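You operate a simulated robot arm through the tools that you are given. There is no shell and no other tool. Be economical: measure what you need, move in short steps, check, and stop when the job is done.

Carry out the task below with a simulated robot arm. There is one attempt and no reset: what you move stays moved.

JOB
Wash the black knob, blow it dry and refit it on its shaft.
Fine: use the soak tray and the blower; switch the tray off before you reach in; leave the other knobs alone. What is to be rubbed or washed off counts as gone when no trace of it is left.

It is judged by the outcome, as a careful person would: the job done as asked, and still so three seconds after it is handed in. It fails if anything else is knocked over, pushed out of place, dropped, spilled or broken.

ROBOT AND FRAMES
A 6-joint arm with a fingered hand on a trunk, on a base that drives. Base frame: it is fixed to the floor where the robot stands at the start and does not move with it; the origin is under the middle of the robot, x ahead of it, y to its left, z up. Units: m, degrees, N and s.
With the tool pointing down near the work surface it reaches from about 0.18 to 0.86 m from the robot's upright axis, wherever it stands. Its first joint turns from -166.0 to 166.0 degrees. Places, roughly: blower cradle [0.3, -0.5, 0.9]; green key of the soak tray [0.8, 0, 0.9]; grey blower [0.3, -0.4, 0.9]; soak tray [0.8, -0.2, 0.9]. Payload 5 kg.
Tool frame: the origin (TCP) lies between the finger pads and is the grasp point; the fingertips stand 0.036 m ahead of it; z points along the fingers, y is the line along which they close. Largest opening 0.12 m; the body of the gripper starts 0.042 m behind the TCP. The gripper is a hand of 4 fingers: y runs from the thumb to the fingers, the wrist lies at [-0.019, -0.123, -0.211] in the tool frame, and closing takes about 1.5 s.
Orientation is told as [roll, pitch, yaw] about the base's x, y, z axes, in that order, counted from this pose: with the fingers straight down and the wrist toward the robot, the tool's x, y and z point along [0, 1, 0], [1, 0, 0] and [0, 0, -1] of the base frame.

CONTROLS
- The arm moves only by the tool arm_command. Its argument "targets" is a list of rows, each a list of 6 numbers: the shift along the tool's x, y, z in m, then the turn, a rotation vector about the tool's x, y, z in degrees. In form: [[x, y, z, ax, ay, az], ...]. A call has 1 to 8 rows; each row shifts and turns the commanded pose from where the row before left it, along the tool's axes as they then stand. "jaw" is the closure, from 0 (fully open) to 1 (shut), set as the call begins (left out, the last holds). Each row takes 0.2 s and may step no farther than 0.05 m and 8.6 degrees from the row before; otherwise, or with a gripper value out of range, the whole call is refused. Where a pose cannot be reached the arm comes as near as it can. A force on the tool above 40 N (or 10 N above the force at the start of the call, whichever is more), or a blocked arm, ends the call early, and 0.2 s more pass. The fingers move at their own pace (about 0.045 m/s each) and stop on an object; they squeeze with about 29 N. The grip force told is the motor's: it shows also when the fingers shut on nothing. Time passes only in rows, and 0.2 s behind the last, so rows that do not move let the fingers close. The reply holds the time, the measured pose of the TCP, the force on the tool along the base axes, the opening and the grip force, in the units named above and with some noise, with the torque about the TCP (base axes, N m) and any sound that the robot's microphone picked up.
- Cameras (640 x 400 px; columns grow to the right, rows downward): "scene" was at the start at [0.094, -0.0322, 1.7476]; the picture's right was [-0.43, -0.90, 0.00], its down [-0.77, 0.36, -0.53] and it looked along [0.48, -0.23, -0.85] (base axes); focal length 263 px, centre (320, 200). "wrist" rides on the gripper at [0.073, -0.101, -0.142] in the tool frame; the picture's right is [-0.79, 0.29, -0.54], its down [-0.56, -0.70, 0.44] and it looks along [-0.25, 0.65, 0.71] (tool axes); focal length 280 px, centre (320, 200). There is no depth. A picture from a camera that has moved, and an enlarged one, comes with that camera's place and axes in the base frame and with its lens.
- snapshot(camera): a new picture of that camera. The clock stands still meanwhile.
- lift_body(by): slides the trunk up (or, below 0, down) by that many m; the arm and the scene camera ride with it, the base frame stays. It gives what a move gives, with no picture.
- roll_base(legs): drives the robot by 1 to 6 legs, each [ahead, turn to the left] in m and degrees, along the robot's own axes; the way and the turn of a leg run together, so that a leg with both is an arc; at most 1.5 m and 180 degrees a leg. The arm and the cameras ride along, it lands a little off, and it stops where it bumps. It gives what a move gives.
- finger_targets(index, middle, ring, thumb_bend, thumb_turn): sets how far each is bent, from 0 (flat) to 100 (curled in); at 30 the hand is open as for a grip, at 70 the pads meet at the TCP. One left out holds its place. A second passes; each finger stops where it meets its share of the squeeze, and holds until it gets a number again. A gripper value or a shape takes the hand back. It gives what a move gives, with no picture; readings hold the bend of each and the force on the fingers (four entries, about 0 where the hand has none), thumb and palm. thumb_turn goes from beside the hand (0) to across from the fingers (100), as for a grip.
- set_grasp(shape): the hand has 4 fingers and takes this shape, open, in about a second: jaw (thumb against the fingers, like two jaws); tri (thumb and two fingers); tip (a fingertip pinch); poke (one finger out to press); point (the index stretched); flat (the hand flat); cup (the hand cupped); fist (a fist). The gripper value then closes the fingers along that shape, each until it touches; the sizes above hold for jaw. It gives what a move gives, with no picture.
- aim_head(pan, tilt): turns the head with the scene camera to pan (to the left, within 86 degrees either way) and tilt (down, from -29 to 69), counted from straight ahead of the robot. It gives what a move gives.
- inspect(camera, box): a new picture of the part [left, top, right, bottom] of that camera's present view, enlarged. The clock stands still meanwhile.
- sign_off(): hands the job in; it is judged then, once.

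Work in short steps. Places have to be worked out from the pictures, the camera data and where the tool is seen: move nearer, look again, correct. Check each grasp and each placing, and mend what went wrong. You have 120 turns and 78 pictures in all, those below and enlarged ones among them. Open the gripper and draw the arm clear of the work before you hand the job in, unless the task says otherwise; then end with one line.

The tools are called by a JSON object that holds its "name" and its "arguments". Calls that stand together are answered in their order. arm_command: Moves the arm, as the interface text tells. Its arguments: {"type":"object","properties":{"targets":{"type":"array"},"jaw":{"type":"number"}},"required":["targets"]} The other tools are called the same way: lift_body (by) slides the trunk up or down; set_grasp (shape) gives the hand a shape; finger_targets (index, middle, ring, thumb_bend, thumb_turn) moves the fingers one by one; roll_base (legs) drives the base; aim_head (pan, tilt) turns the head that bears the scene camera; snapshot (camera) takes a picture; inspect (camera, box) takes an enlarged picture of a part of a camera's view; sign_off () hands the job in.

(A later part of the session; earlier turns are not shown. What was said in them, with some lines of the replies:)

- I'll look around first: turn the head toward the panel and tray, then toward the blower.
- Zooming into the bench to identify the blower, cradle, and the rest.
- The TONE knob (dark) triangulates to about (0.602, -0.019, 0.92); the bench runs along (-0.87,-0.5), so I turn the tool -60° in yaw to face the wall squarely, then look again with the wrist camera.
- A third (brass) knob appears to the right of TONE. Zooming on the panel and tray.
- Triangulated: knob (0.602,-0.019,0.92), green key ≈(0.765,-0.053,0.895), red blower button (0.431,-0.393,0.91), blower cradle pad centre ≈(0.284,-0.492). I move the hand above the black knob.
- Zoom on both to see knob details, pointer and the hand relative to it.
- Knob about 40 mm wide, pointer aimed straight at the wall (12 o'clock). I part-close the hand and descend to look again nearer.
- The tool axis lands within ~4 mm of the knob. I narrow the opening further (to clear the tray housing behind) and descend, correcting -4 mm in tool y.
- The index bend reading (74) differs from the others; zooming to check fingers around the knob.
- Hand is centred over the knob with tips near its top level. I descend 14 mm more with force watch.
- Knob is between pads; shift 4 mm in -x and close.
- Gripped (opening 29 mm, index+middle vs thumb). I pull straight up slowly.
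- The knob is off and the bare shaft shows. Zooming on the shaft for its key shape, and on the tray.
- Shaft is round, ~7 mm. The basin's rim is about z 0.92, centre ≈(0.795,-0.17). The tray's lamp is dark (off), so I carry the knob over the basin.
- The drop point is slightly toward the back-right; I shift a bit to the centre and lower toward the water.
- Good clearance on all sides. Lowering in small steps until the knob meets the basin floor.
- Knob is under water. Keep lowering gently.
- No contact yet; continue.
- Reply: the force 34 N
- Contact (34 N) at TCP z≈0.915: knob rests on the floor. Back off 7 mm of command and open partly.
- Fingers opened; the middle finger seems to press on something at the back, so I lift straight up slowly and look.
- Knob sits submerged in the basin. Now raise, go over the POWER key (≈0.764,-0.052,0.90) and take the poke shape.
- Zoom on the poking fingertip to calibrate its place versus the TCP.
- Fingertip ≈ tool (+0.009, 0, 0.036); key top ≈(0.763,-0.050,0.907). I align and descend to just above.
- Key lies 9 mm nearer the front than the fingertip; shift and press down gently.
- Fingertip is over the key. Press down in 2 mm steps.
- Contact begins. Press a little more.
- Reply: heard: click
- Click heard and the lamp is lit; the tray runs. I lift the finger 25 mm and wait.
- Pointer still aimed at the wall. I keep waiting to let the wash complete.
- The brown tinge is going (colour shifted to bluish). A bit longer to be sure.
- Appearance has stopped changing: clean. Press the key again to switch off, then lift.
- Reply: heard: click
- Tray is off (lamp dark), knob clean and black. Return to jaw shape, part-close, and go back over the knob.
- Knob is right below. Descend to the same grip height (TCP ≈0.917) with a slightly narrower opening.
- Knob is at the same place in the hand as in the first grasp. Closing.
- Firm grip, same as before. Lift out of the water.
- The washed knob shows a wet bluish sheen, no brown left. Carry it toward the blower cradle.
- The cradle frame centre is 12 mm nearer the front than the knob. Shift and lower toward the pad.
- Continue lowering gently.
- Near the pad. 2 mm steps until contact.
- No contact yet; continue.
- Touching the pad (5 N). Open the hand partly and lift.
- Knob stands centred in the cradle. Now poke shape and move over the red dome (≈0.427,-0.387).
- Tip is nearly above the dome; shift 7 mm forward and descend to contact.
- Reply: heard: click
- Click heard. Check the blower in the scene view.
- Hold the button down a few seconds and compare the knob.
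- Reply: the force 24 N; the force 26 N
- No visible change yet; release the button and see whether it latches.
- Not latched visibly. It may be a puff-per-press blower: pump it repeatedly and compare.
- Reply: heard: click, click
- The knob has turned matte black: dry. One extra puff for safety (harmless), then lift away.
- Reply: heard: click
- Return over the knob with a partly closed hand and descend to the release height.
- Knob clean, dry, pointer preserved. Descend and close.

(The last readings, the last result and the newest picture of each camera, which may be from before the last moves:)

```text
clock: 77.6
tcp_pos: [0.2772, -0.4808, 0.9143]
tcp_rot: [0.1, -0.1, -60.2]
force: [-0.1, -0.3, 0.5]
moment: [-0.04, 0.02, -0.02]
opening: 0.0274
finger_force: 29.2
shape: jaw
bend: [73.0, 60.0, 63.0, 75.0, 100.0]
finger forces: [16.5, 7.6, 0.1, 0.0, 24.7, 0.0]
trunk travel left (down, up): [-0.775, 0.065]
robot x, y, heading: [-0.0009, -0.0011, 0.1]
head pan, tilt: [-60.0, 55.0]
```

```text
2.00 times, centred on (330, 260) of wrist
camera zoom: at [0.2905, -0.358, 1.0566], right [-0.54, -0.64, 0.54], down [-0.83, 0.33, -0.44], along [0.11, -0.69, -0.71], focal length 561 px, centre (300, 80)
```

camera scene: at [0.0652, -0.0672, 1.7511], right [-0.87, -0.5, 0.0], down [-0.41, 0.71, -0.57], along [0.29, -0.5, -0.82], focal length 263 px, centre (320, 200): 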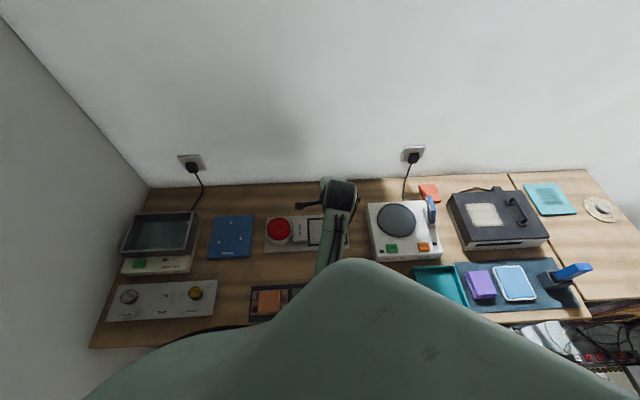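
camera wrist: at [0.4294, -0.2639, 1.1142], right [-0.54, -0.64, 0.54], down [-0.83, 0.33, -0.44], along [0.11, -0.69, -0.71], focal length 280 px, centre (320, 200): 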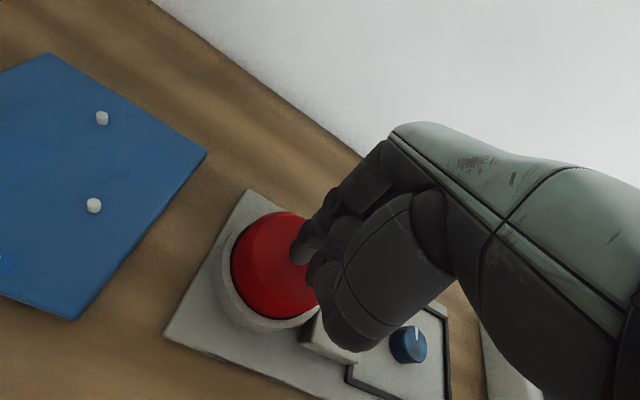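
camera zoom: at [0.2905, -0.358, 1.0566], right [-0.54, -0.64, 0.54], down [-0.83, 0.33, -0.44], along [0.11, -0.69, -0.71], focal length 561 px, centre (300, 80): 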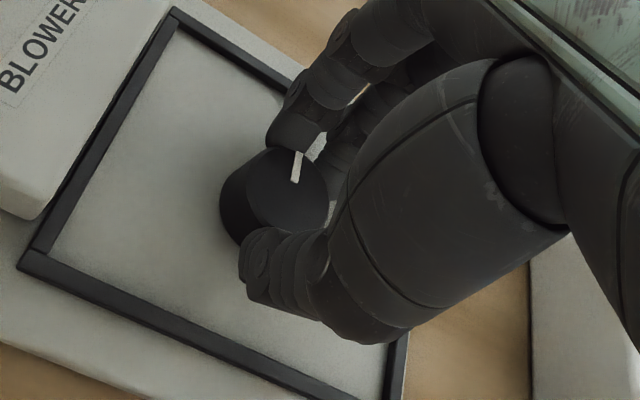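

Grasp good; comparing with the first grasp, the knob sits ~4 mm lower and ~1.5 mm further in +y in the hand. Lift and carry back over the shaft, compensating.

{"name": "arm_command", "arguments": {"targets": [[0, 0, -0.02, 0, 0, 0], [0, 0, -0.04, 0, 0, 0], [0, 0, -0.04, 0, 0, 0], [0, 0, -0.0263, 0, 0, 0], [0.0424, -0.0199, 0, 0, 0, 0], [0.0424, -0.0199, 0, 0, 0, 0], [0.0424, -0.0199, 0, 0, 0, 0], [0.0424, -0.0199, 0, 0, 0, 0]]}}

{"name": "arm_command", "arguments": {"targets": [[0.0424, -0.0199, 0, 0, 0, 0], [0.0424, -0.0199, 0, 0, 0, 0], [0.0424, -0.0199, 0, 0, 0, 0], [0.0424, -0.0199, 0, 0, 0, 0], [0.0424, -0.0199, 0, 0, 0, 0], [0.0424, -0.0199, 0, 0, 0, 0], [0.0424, -0.0199, 0, 0, 0, 0], [0.0424, -0.02, 0, 0, 0, 0]]}}

{"name": "snapshot", "arguments": {"camera": "wrist"}}

```text
clock: 79.4
tcp_pos: [0.3853, -0.3244, 1.0415]
tcp_rot: [0.0, -0.1, -60.3]
force: [0.4, -0.1, -0.2]
moment: [-0.01, 0.01, -0.03]
opening: 0.0271
finger_force: 29.2
shape: jaw
bend: [73.0, 60.0, 63.0, 75.0, 100.0]
finger forces: [16.5, 8.0, 0.1, 0.0, 24.5, 0.0]
trunk travel left (down, up): [-0.775, 0.065]
robot x, y, heading: [-0.0025, -0.0004, -0.0]
head pan, tilt: [-60.0, 55.0]
```

```text
clock: 81.2
tcp_pos: [0.6001, -0.0175, 1.0395]
tcp_rot: [0.0, 0.0, -60.2]
force: [0.0, 1.0, -1.1]
moment: [-0.02, 0.01, 0.0]
opening: 0.0273
finger_force: 29.3
shape: jaw
bend: [73.0, 60.0, 63.0, 75.0, 100.0]
finger forces: [16.7, 8.3, 0.1, 0.0, 24.4, 0.0]
trunk travel left (down, up): [-0.775, 0.065]
robot x, y, heading: [0.0013, -0.0002, -0.2]
head pan, tilt: [-60.0, 55.0]
```

```text
18 pictures are left
camera wrist: at [0.6131, 0.1047, 1.1821], right [-0.54, -0.64, 0.54], down [-0.83, 0.33, -0.44], along [0.11, -0.69, -0.71], focal length 280 px, centre (320, 200)
```

wrist: 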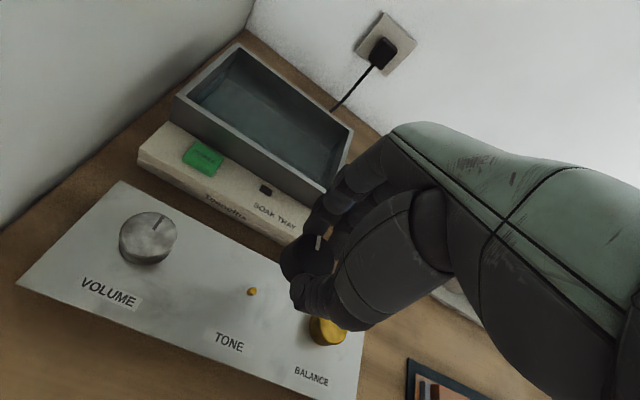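

Zoom on the shaft to verify alignment against the first measurement.

{"name": "inspect", "arguments": {"camera": "wrist", "box": [212, 267, 292, 317]}}

```text
8.00 times, centred on (252, 292) of wrist
camera zoom: at [0.6131, 0.1047, 1.1821], right [-0.54, -0.64, 0.54], down [-0.83, 0.33, -0.44], along [0.11, -0.69, -0.71], focal length 2243 px, centre (864, -536)
```

zoom: 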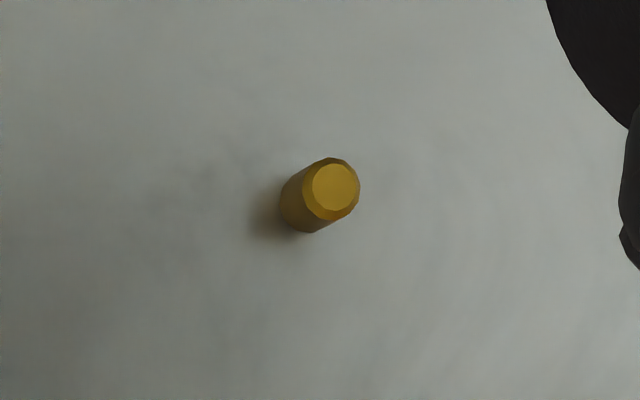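

Alignment agrees within about 1 mm. Descend to just above the shaft, then small steps.

{"name": "arm_command", "arguments": {"targets": [[0, 0, 0.03, 0, 0, 0], [0, 0, 0.03, 0, 0, 0], [0, 0, 0.02, 0, 0, 0], [0, 0, 0.006, 0, 0, 0], [0, 0, 0.002, 0, 0, 0]]}}

{"name": "snapshot", "arguments": {"camera": "wrist"}}

```text
clock: 82.4
tcp_pos: [0.5995, -0.0196, 0.9531]
tcp_rot: [0.2, -0.1, -60.0]
force: [-0.2, 0.2, 0.6]
moment: [0.0, 0.0, -0.01]
opening: 0.0271
finger_force: 29.1
shape: jaw
bend: [73.0, 60.0, 63.0, 75.0, 100.0]
finger forces: [16.8, 8.3, 0.0, 0.0, 24.5, 0.0]
trunk travel left (down, up): [-0.775, 0.065]
robot x, y, heading: [0.0054, 0.0018, -0.1]
head pan, tilt: [-60.0, 55.0]
```

```text
16 pictures are left
camera wrist: at [0.6127, 0.1031, 1.0956], right [-0.54, -0.64, 0.54], down [-0.83, 0.33, -0.44], along [0.11, -0.69, -0.71], focal length 280 px, centre (320, 200)
```

wrist: 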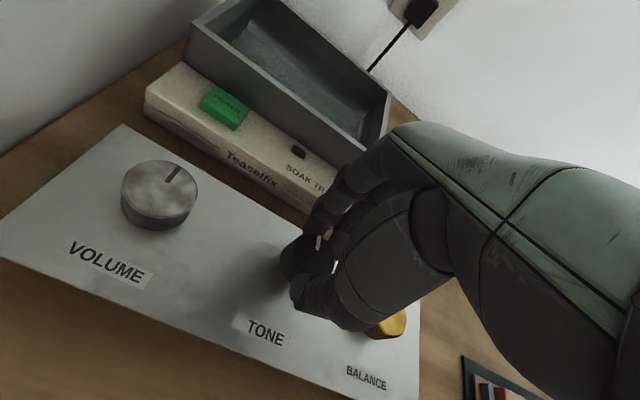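

Lower onto the shaft in 2 mm steps.

{"name": "arm_command", "arguments": {"targets": [[0, 0, 0.002, 0, 0, 0], [0, 0, 0.002, 0, 0, 0], [0, 0, 0.002, 0, 0, 0], [0, 0, 0.002, 0, 0, 0]]}}

```text
clock: 83.4
tcp_pos: [0.5996, -0.02, 0.944]
tcp_rot: [0.1, 0.0, -60.1]
force: [0.2, 0.2, 0.3]
moment: [-0.01, -0.02, 0.04]
opening: 0.0272
finger_force: 29.1
shape: jaw
bend: [73.0, 60.0, 63.0, 75.0, 100.0]
finger forces: [16.8, 8.3, 0.0, 0.1, 24.4, 0.0]
trunk travel left (down, up): [-0.775, 0.065]
robot x, y, heading: [-0.0007, -0.0021, 0.0]
head pan, tilt: [-60.0, 55.0]
```

{"name": "arm_command", "arguments": {"targets": [[0, 0, 0.002, 0, 0, 0], [0, 0, 0.002, 0, 0, 0], [0, 0, 0.002, 0, 0, 0]]}}

```text
clock: 84.2
tcp_pos: [0.5997, -0.0199, 0.9384]
tcp_rot: [0.1, -0.1, -60.1]
force: [0.2, -0.5, 0.6]
moment: [0.02, 0.0, -0.01]
opening: 0.027
finger_force: 29.3
shape: jaw
bend: [73.0, 60.0, 63.0, 75.0, 100.0]
finger forces: [16.8, 8.2, 0.0, 0.0, 24.5, 0.0]
trunk travel left (down, up): [-0.775, 0.065]
robot x, y, heading: [0.0008, -0.0015, 0.2]
head pan, tilt: [-60.0, 55.0]
```

No resistance at 0.938; continue.

{"name": "arm_command", "arguments": {"targets": [[0, 0, 0.002, 0, 0, 0], [0, 0, 0.002, 0, 0, 0], [0, 0, 0.002, 0, 0, 0]]}}

{"name": "inspect", "arguments": {"camera": "wrist", "box": [230, 160, 430, 360]}}

```text
clock: 85.0
tcp_pos: [0.5991, -0.0195, 0.9337]
tcp_rot: [0.1, -0.1, -60.1]
force: [-0.3, 0.1, 4.1]
moment: [-0.04, -0.03, 0.0]
opening: 0.027
finger_force: 29.2
shape: jaw
bend: [73.0, 60.0, 63.0, 75.0, 100.0]
finger forces: [17.2, 8.6, 0.1, 0.0, 25.1, 0.0]
trunk travel left (down, up): [-0.775, 0.065]
robot x, y, heading: [-0.0029, 0.0023, -0.2]
head pan, tilt: [-60.0, 55.0]
```

```text
2.00 times, centred on (330, 260) of wrist
camera zoom: at [0.6122, 0.103, 1.0762], right [-0.54, -0.64, 0.54], down [-0.83, 0.33, -0.45], along [0.11, -0.69, -0.71], focal length 561 px, centre (300, 80)
```

zoom: 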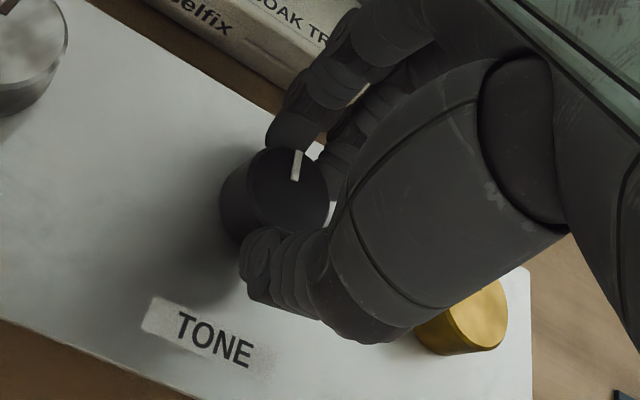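

Contact occurs exactly at the predicted seated height (0.932). A slight extra press, then release.

{"name": "arm_command", "arguments": {"targets": [[0, 0, 0.002, 0, 0, 0], [0, 0, 0.001, 0, 0, 0]]}}

{"name": "arm_command", "arguments": {"targets": [[0, 0, -0.003, 0, 0, 0], [0, 0, 0, 0, 0, 0], [0, 0, 0, 0, 0, 0], [0, 0, 0, 0, 0, 0], [0, 0, 0, 0, 0, 0], [0, 0, 0, 0, 0, 0]], "jaw": 0.48}}

{"name": "inspect", "arguments": {"camera": "wrist", "box": [230, 160, 430, 360]}}

```text
clock: 85.6
tcp_pos: [0.6, -0.0194, 0.933]
tcp_rot: [0.2, -0.1, -60.1]
force: [-0.4, -0.2, 17.4]
moment: [-0.2, -0.09, -0.04]
opening: 0.0279
finger_force: 29.2
shape: jaw
bend: [74.0, 60.0, 63.0, 75.0, 100.0]
finger forces: [19.1, 9.9, 0.0, 0.0, 27.9, 0.1]
trunk travel left (down, up): [-0.775, 0.065]
robot x, y, heading: [-0.0012, -0.0022, -0.4]
head pan, tilt: [-60.0, 55.0]
```

```text
clock: 87.0
tcp_pos: [0.6004, -0.0192, 0.9334]
tcp_rot: [0.1, -0.1, -60.1]
force: [0.2, 0.0, 0.6]
moment: [0.0, -0.01, -0.01]
opening: 0.062
finger_force: 0.1
shape: jaw
bend: [74.0, 44.0, 41.0, 69.0, 100.0]
finger forces: [0.0, 0.1, 0.1, 0.1, 0.1, 0.0]
trunk travel left (down, up): [-0.775, 0.065]
robot x, y, heading: [0.004, 0.0022, -0.0]
head pan, tilt: [-60.0, 55.0]
```

```text
2.00 times, centred on (330, 260) of wrist
camera zoom: at [0.6126, 0.1029, 1.0753], right [-0.54, -0.64, 0.54], down [-0.83, 0.33, -0.44], along [0.11, -0.69, -0.71], focal length 561 px, centre (300, 80)
```

zoom: 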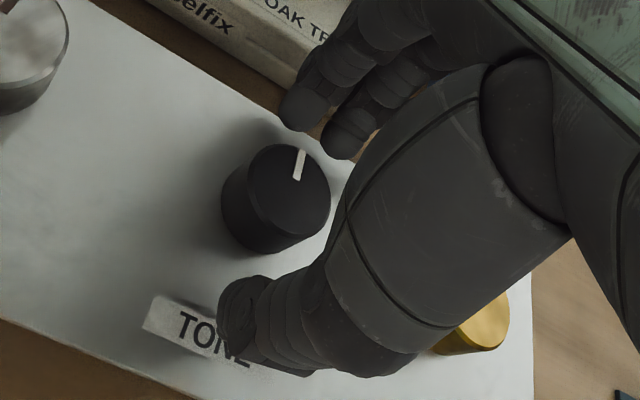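

Released. Lift to the same viewpoint as before the pick, to compare the knob's seat.

{"name": "arm_command", "arguments": {"targets": [[0, 0, -0.01, 0, 0, 0], [0, 0, -0.02, 0, 0, 0], [0.003, 0.0065, -0.0107, 0, 0, 0]]}}

{"name": "snapshot", "arguments": {"camera": "wrist"}}

```text
clock: 87.8
tcp_pos: [0.6055, -0.0235, 0.972]
tcp_rot: [0.1, -0.1, -60.2]
force: [-0.5, 0.0, -0.4]
moment: [-0.02, 0.03, -0.01]
opening: 0.062
finger_force: 0.1
shape: jaw
bend: [74.0, 44.0, 41.0, 69.0, 100.0]
finger forces: [0.0, 0.0, 0.0, 0.0, 0.0, 0.0]
trunk travel left (down, up): [-0.775, 0.065]
robot x, y, heading: [0.0011, 0.0004, 0.4]
head pan, tilt: [-60.0, 55.0]
```

```text
13 pictures are left
camera wrist: at [0.6183, 0.0986, 1.116], right [-0.54, -0.64, 0.54], down [-0.83, 0.33, -0.44], along [0.11, -0.69, -0.71], focal length 280 px, centre (320, 200)
```

wrist: 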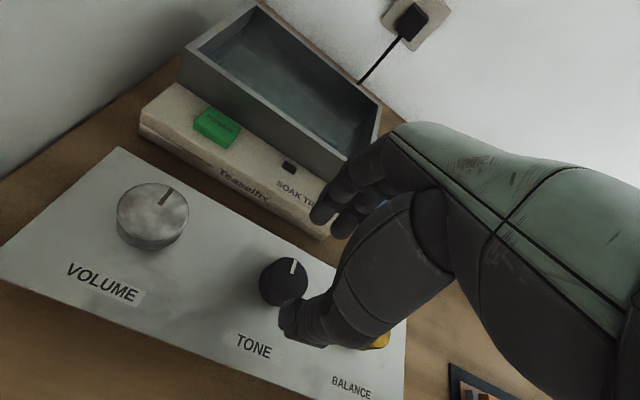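

Knob position matches the original to within a pixel. Withdraw upward, open the hand, and check the whole scene.

{"name": "arm_command", "arguments": {"targets": [[0, 0, -0.04, 0, 0, 0], [0, 0, -0.045, 0, 0, 0], [0, 0, -0.045, 0, 0, 0], [0, 0, -0.045, 0, 0, 0], [-0.04, 0, 0, 0, 0, 0], [-0.04, 0, 0, 0, 0, 0], [-0.04, 0, 0, 0, 0, 0], [-0.04, 0, 0, 0, 0, 0]], "jaw": 0}}

{"name": "inspect", "arguments": {"camera": "scene", "box": [80, 180, 380, 350]}}

{"name": "snapshot", "arguments": {"camera": "wrist"}}

```text
clock: 89.6
tcp_pos: [0.4721, -0.1113, 1.1292]
tcp_rot: [0.3, -0.4, -60.0]
force: [-0.7, 0.1, 0.2]
moment: [0.0, -0.01, -0.03]
opening: 0.1197
finger_force: 0.0
shape: jaw
bend: [30.0, 30.0, 30.0, 30.0, 98.0]
finger forces: [0.1, 0.0, 0.0, 0.0, 0.1, 0.0]
out of reach, approached as far as the arm can: row 4, 5, 6
trunk travel left (down, up): [-0.775, 0.065]
robot x, y, heading: [-0.0003, 0.0018, -0.2]
head pan, tilt: [-60.0, 55.0]
```

```text
2.13 times, centred on (230, 265) of scene
camera zoom: at [0.0647, -0.0666, 1.7512], right [-0.87, -0.5, 0.0], down [-0.41, 0.71, -0.57], along [0.29, -0.5, -0.82], focal length 562 px, centre (512, 61)
```

zoom: 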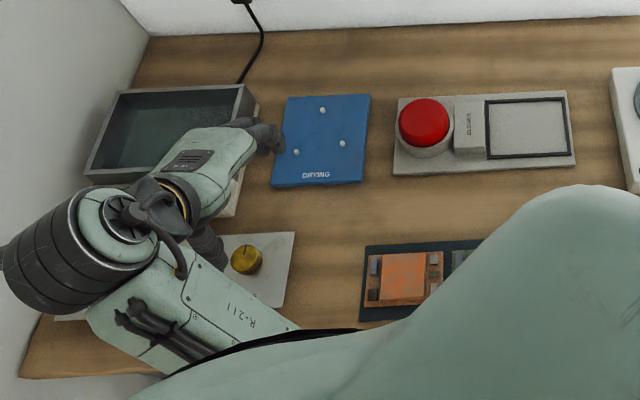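

```text
11 pictures are left
camera wrist: at [0.4848, 0.0108, 1.2718], right [-0.54, -0.64, 0.54], down [-0.83, 0.33, -0.45], along [0.11, -0.69, -0.71], focal length 280 px, centre (320, 200)
```

wrist: 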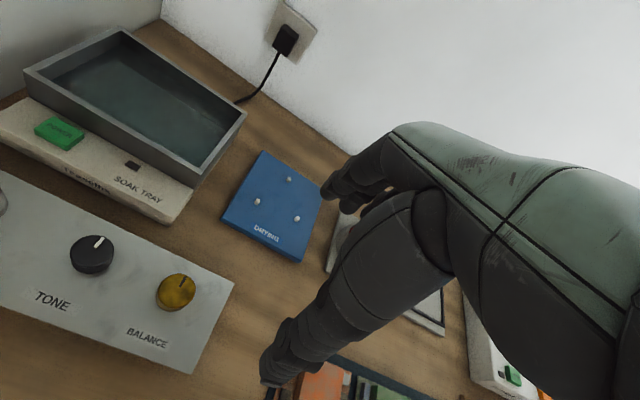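

One close look at the refitted knob.

{"name": "inspect", "arguments": {"camera": "wrist", "box": [40, 210, 200, 310]}}

```text
4.00 times, centred on (120, 260) of wrist
camera zoom: at [0.4848, 0.0108, 1.2718], right [-0.54, -0.64, 0.54], down [-0.83, 0.33, -0.45], along [0.11, -0.69, -0.71], focal length 1122 px, centre (1120, -40)
```

zoom: 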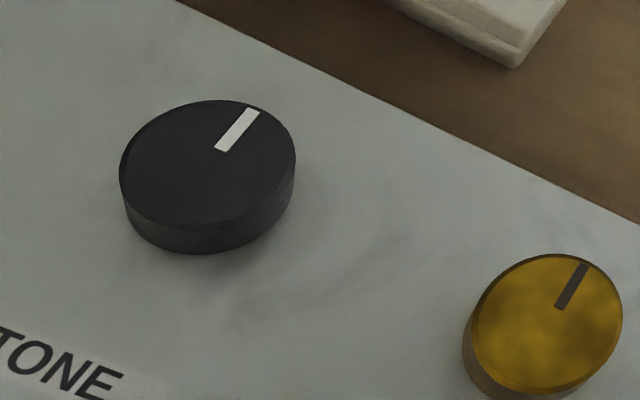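

The knob is clean, dry and seated flush with its pointer as before, the tray is off, and the arm is clear. Handing in.

{"name": "sign_off", "arguments": {}}

```text
The job is handed in.
```

The black TONE knob is washed, blown dry and back on its shaft with its pointer where it was; the tray was switched off before I reached in, and the other knobs were not touched.
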